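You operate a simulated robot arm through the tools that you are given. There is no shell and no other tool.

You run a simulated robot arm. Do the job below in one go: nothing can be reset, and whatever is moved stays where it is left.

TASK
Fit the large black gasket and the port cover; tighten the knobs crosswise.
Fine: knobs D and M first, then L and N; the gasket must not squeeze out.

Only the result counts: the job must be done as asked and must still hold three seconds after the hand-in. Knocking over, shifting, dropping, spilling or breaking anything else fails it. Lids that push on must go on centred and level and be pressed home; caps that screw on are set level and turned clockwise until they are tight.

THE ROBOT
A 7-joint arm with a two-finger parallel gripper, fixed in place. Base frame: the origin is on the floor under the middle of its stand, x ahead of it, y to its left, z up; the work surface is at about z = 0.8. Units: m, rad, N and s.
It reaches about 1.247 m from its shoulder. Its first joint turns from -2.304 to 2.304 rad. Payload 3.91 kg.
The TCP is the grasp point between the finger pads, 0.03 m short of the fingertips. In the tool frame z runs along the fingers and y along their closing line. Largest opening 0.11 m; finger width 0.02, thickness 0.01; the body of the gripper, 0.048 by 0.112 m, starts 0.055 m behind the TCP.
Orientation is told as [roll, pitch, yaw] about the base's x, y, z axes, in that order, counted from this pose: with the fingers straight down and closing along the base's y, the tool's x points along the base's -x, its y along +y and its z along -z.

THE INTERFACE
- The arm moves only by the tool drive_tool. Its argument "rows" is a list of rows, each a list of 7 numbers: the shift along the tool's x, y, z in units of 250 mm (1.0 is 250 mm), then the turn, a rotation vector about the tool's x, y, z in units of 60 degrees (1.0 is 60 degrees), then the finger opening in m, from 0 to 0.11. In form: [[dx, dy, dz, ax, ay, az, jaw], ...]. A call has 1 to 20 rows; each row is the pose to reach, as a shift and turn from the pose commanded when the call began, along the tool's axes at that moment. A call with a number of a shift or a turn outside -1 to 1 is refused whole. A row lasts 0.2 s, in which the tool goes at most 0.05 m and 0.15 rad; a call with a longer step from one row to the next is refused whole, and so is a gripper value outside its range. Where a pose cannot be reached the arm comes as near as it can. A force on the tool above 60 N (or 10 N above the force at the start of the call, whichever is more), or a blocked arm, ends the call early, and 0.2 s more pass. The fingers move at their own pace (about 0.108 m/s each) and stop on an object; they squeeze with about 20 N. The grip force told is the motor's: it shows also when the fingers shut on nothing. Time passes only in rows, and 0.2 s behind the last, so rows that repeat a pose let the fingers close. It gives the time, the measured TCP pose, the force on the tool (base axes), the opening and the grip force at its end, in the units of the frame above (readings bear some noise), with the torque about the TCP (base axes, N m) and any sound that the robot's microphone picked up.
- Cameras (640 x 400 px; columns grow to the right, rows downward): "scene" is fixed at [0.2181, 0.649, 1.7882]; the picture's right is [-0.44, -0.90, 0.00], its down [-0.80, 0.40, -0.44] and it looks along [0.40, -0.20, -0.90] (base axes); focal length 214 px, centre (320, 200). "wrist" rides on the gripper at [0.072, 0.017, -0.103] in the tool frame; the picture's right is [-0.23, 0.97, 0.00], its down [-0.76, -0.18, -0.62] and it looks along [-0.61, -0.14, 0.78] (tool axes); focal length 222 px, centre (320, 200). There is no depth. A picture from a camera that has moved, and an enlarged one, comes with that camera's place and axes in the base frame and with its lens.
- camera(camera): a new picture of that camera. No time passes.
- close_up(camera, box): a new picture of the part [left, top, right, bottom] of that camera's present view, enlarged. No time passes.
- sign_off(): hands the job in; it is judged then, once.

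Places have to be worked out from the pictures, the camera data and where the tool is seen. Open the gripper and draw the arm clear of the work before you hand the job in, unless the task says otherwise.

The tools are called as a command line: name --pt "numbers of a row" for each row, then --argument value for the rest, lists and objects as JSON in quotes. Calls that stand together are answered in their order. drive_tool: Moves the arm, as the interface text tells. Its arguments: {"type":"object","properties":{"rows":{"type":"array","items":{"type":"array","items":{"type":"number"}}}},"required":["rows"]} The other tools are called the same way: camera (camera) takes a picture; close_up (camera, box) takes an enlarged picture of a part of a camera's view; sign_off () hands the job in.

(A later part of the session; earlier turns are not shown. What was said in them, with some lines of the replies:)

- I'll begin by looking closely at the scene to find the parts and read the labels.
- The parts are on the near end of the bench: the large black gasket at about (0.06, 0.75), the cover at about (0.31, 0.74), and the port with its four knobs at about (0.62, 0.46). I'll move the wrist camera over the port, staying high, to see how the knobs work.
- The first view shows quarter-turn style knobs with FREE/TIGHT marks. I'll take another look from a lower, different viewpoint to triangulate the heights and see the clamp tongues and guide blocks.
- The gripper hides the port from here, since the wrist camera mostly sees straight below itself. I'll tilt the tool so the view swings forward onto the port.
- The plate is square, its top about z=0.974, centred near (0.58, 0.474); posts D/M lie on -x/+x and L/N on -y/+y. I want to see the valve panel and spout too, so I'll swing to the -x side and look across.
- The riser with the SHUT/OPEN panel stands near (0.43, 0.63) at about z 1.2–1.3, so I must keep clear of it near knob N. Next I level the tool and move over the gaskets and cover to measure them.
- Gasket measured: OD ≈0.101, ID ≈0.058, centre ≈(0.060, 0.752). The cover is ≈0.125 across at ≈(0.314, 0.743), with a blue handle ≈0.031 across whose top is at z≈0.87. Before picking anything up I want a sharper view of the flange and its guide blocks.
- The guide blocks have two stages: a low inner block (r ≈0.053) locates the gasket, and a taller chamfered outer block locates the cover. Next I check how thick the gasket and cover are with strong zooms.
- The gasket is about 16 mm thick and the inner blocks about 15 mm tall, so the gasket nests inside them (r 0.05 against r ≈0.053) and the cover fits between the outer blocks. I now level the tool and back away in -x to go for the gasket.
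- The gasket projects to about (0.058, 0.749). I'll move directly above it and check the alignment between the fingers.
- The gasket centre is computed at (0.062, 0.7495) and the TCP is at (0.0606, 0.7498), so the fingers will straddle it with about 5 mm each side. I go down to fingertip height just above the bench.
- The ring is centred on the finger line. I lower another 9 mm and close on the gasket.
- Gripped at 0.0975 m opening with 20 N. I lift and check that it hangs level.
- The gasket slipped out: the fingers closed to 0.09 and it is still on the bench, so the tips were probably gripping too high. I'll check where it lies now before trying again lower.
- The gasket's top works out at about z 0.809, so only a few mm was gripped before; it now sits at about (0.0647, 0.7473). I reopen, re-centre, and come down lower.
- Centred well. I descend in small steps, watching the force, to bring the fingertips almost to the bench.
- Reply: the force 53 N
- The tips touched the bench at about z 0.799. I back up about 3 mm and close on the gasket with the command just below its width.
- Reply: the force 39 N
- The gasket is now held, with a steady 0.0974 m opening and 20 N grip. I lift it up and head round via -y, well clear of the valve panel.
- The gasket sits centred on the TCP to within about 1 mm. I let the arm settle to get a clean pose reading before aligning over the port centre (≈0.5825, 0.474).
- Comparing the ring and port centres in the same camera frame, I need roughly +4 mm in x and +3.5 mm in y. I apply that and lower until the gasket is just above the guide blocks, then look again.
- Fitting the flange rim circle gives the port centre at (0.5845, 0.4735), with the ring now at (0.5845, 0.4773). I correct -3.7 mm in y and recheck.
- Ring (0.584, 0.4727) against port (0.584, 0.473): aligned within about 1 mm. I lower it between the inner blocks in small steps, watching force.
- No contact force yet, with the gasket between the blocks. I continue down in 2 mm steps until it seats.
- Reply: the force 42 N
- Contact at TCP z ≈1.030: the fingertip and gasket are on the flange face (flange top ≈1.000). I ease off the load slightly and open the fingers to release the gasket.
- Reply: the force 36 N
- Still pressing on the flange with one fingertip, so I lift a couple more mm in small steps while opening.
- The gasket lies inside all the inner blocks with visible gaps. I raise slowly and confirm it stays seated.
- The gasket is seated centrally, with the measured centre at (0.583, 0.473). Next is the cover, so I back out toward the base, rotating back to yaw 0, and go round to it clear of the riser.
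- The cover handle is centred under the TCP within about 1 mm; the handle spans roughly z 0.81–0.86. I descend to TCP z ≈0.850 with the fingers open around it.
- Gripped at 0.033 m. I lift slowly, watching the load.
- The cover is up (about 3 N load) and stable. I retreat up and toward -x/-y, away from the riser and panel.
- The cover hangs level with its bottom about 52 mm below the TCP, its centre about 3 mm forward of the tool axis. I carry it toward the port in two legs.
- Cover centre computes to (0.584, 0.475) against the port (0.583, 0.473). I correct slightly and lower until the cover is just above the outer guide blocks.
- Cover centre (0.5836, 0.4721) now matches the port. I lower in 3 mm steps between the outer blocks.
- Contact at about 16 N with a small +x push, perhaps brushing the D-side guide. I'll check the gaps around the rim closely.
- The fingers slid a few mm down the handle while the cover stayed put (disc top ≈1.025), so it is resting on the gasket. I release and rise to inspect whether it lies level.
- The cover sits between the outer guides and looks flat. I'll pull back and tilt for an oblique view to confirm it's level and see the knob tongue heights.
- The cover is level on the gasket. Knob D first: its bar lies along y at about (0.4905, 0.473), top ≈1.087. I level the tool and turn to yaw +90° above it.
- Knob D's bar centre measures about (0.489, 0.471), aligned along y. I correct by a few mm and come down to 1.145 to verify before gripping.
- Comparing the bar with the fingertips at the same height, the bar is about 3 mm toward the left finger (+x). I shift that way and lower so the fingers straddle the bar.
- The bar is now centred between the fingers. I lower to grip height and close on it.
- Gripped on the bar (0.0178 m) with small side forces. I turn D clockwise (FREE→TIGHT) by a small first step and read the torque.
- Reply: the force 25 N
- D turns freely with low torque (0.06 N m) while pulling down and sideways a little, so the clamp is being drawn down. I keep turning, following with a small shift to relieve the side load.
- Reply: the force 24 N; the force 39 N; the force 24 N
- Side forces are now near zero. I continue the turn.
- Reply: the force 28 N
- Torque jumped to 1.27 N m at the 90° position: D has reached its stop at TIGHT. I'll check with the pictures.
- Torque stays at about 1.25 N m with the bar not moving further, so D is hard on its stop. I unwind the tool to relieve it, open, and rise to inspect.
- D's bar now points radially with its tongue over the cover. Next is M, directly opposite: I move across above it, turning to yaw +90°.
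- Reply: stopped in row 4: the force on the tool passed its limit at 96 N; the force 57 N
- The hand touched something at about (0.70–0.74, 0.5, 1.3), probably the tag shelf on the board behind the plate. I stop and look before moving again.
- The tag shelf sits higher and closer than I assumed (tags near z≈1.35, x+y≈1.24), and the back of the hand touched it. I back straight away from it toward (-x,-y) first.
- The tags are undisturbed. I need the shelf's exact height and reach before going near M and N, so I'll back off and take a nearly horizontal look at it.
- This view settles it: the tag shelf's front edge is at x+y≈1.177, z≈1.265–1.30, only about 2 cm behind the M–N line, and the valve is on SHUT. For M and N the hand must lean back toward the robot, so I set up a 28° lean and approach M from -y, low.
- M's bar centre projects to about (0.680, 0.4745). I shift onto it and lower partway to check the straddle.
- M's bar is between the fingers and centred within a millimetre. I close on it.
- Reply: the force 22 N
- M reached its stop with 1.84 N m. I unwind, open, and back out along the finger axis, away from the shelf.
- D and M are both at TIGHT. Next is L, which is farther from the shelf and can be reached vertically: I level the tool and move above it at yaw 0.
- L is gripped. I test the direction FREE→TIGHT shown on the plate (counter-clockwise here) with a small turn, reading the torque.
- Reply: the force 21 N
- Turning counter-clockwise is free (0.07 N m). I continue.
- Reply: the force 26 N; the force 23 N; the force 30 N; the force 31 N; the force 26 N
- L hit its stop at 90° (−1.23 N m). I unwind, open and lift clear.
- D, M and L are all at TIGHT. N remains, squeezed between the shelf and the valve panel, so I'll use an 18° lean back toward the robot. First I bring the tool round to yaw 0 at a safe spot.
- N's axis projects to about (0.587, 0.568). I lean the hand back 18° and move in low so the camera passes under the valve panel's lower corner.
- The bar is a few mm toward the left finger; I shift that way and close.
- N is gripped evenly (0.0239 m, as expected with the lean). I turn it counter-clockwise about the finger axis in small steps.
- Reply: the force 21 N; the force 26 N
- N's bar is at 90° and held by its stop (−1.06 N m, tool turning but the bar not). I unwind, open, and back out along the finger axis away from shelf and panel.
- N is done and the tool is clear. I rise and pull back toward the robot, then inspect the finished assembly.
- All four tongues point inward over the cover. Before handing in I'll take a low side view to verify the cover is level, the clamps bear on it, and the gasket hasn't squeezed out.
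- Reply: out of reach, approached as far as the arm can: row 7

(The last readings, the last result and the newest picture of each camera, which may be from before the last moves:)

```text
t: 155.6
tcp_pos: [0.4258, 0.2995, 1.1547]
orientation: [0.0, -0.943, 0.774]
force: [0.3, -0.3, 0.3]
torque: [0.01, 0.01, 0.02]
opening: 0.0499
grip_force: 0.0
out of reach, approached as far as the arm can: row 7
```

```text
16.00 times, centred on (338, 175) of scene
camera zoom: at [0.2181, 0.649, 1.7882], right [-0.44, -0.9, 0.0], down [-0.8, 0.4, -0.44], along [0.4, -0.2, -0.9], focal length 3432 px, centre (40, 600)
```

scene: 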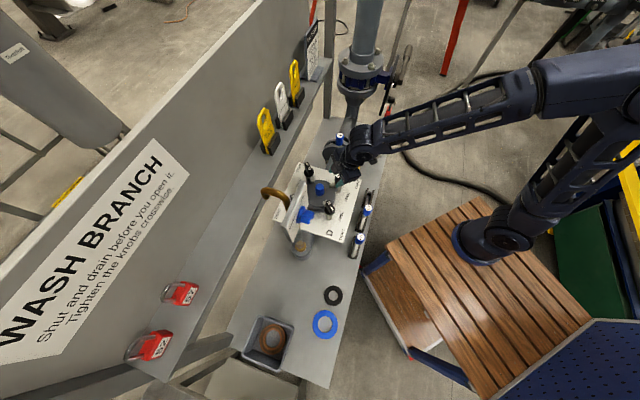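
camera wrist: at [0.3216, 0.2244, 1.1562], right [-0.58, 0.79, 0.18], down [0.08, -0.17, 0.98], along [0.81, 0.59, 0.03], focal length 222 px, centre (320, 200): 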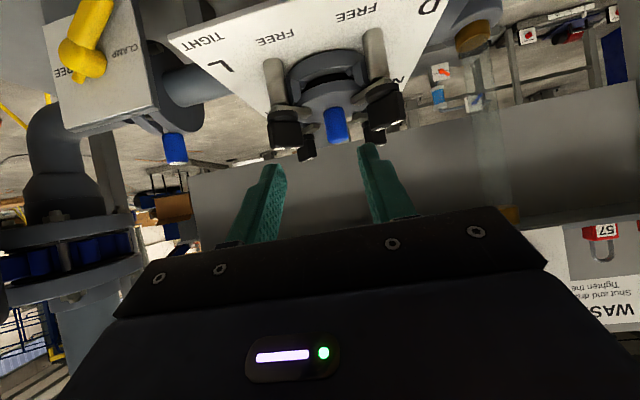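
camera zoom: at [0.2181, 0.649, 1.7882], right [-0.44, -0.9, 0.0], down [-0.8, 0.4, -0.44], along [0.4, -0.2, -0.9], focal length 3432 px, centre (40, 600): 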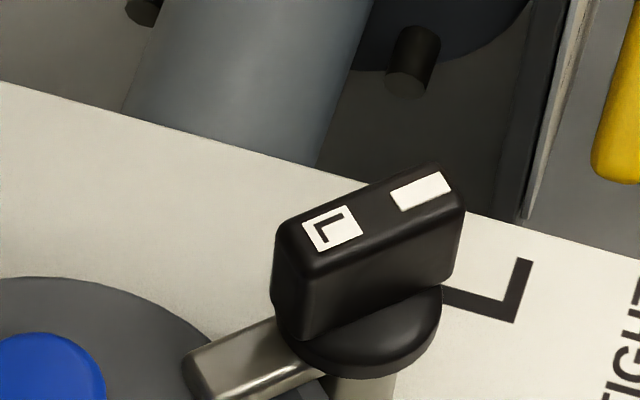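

The side view shows the gasket captive and even between flange and cover, the cover level, and the tongues bearing at the rim. Bar angles work out at D 181°, M 359°, L 272° and N about 92°, all at TIGHT. I raise and retract the arm clear, then compare the rest of the scene.

drive_tool --pt "-0.1 0 -0.07 0 0.05 0 0.06" --pt "-0.22 0 -0.15 0 0.15 0 0.08" --pt "-0.34 0 -0.24 0 0.28 0 0.1" --pt "-0.44 0 -0.3 0 0.42 0 0.11" --pt "-0.486 0 -0.352 0 0.56 0 0.11" --pt "-0.486 0 -0.352 0 0.7 0 0.11" --pt "-0.486 0 -0.352 0 0.82 0 0.11" --pt "-0.486 0 -0.352 0 0.9 0 0.11"

drive_tool --pt "0.04 -0.1 -0.04 0 0 0 0.11" --pt "0.08 -0.2 -0.08 0 0 0 0.11" --pt "0.12 -0.3 -0.12 0 0 0 0.11" --pt "0.16 -0.4 -0.16 0 0 0 0.11"

camera --camera "scene"

close_up --camera "scene" --box '[220, 120, 420, 245]'

close_up --camera "scene" --box '[220, 230, 420, 390]'

```text
t: 157.4
tcp_pos: [0.4232, 0.3029, 1.3053]
orientation: [-0.002, 0.0, 0.77]
force: [0.5, -0.7, -0.1]
torque: [0.01, -0.01, -0.01]
opening: 0.11
grip_force: 0.0
```

```text
t: 158.4
tcp_pos: [0.4649, 0.201, 1.3425]
orientation: [-0.002, -0.001, 0.773]
force: [-0.1, -0.1, 1.0]
torque: [-0.02, 0.0, 0.01]
opening: 0.11
grip_force: 0.0
```

```text
taken
```

scene: 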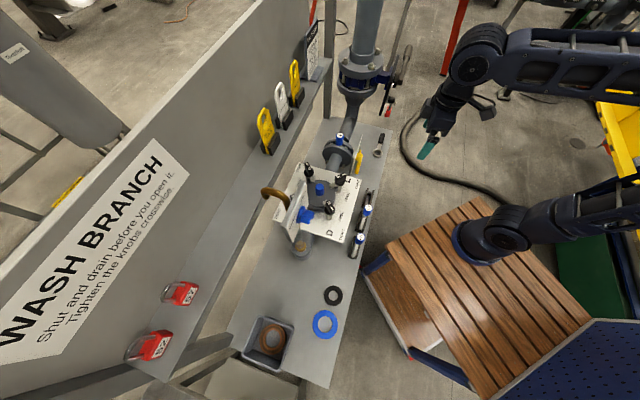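

```text
3.20 times, centred on (320, 182) of scene
camera zoom: at [0.2181, 0.649, 1.7882], right [-0.44, -0.9, 0.0], down [-0.8, 0.4, -0.44], along [0.4, -0.2, -0.9], focal length 686 px, centre (320, 256)
```

zoom: 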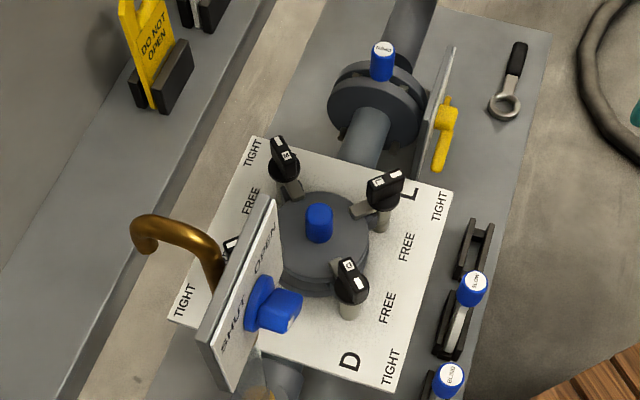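

```text
2.50 times, centred on (320, 310) of scene
camera zoom: at [0.2181, 0.649, 1.7882], right [-0.44, -0.9, 0.0], down [-0.8, 0.4, -0.44], along [0.4, -0.2, -0.9], focal length 536 px, centre (320, -75)
```

zoom: 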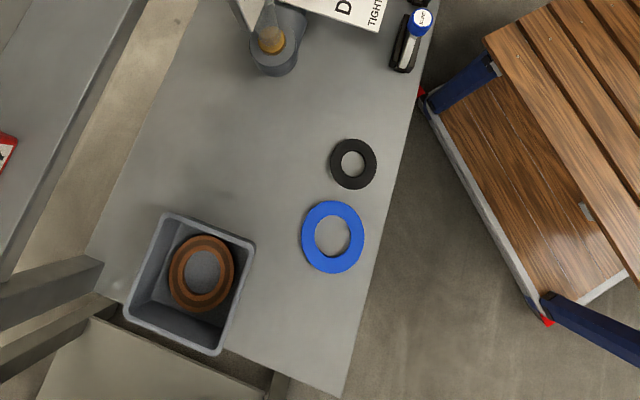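

Nothing else has moved: the other gaskets, box, tags and blades match the first pictures. One last look at N and the cover from the wrist camera.

camera --camera "wrist"

close_up --camera "scene" --box '[285, 175, 325, 215]'

```text
taken
camera wrist: at [0.4001, 0.1641, 1.4452], right [-0.52, 0.86, 0.0], down [0.67, 0.4, 0.62], along [0.53, 0.32, -0.78], focal length 222 px, centre (320, 200)
```

wrist: 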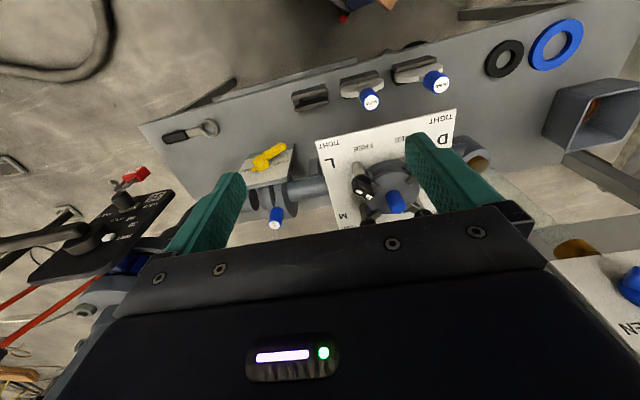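

```text
10.00 times, centred on (305, 195) of scene
camera zoom: at [0.2181, 0.649, 1.7882], right [-0.44, -0.9, 0.0], down [-0.8, 0.4, -0.44], along [0.4, -0.2, -0.9], focal length 2145 px, centre (470, 250)
```

zoom: 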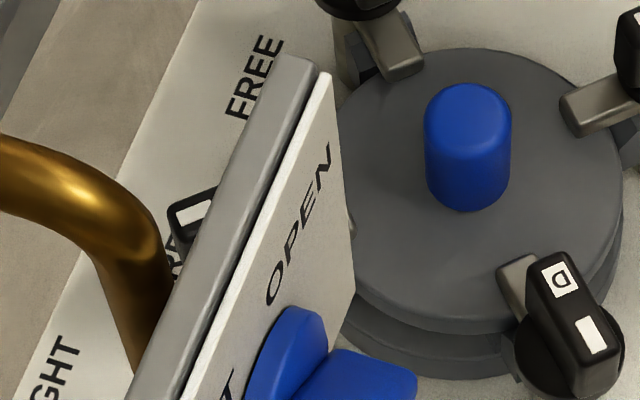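

N's pointer faces its outward TIGHT direction, so all four knobs are tight in the order D, M, L, N. The gripper is open and the arm is clear, so I hand in the job.

sign_off

```text
The job is handed in.
```

The large black gasket and the port cover are fitted, and all four knobs are at TIGHT. I turned them in the order D, M, L, N and handed the job in.

- **Gasket:** it sits centred on the port face, inside the inner guide blocks. The last side view showed it even under the cover, with nothing squeezed out.
- **Cover:** it lies level on the gasket, between the outer guide blocks.
- **Knobs:** each one turned a quarter turn and stopped hard at TIGHT, with between 1.06 and 1.84 N m at the stop. D and M turn clockwise; L and N turn counter-clockwise, as the plate marks.
- **Clamp contact:** the four clamp tongues reach over the cover rim and look to be bearing on it. My height estimates were too coarse to rule out a gap of up to about 9 mm.

**Incidents:**
- My first grip on the gasket slipped and moved it about 2 mm on the bench before I picked it up properly.
- On the way to knob M the hand touched the tag shelf behind the plate and stopped at 96 N. The tags, padlocks and everything else look the same in the pictures before and after.

The gripper is open and the arm is clear of the work.
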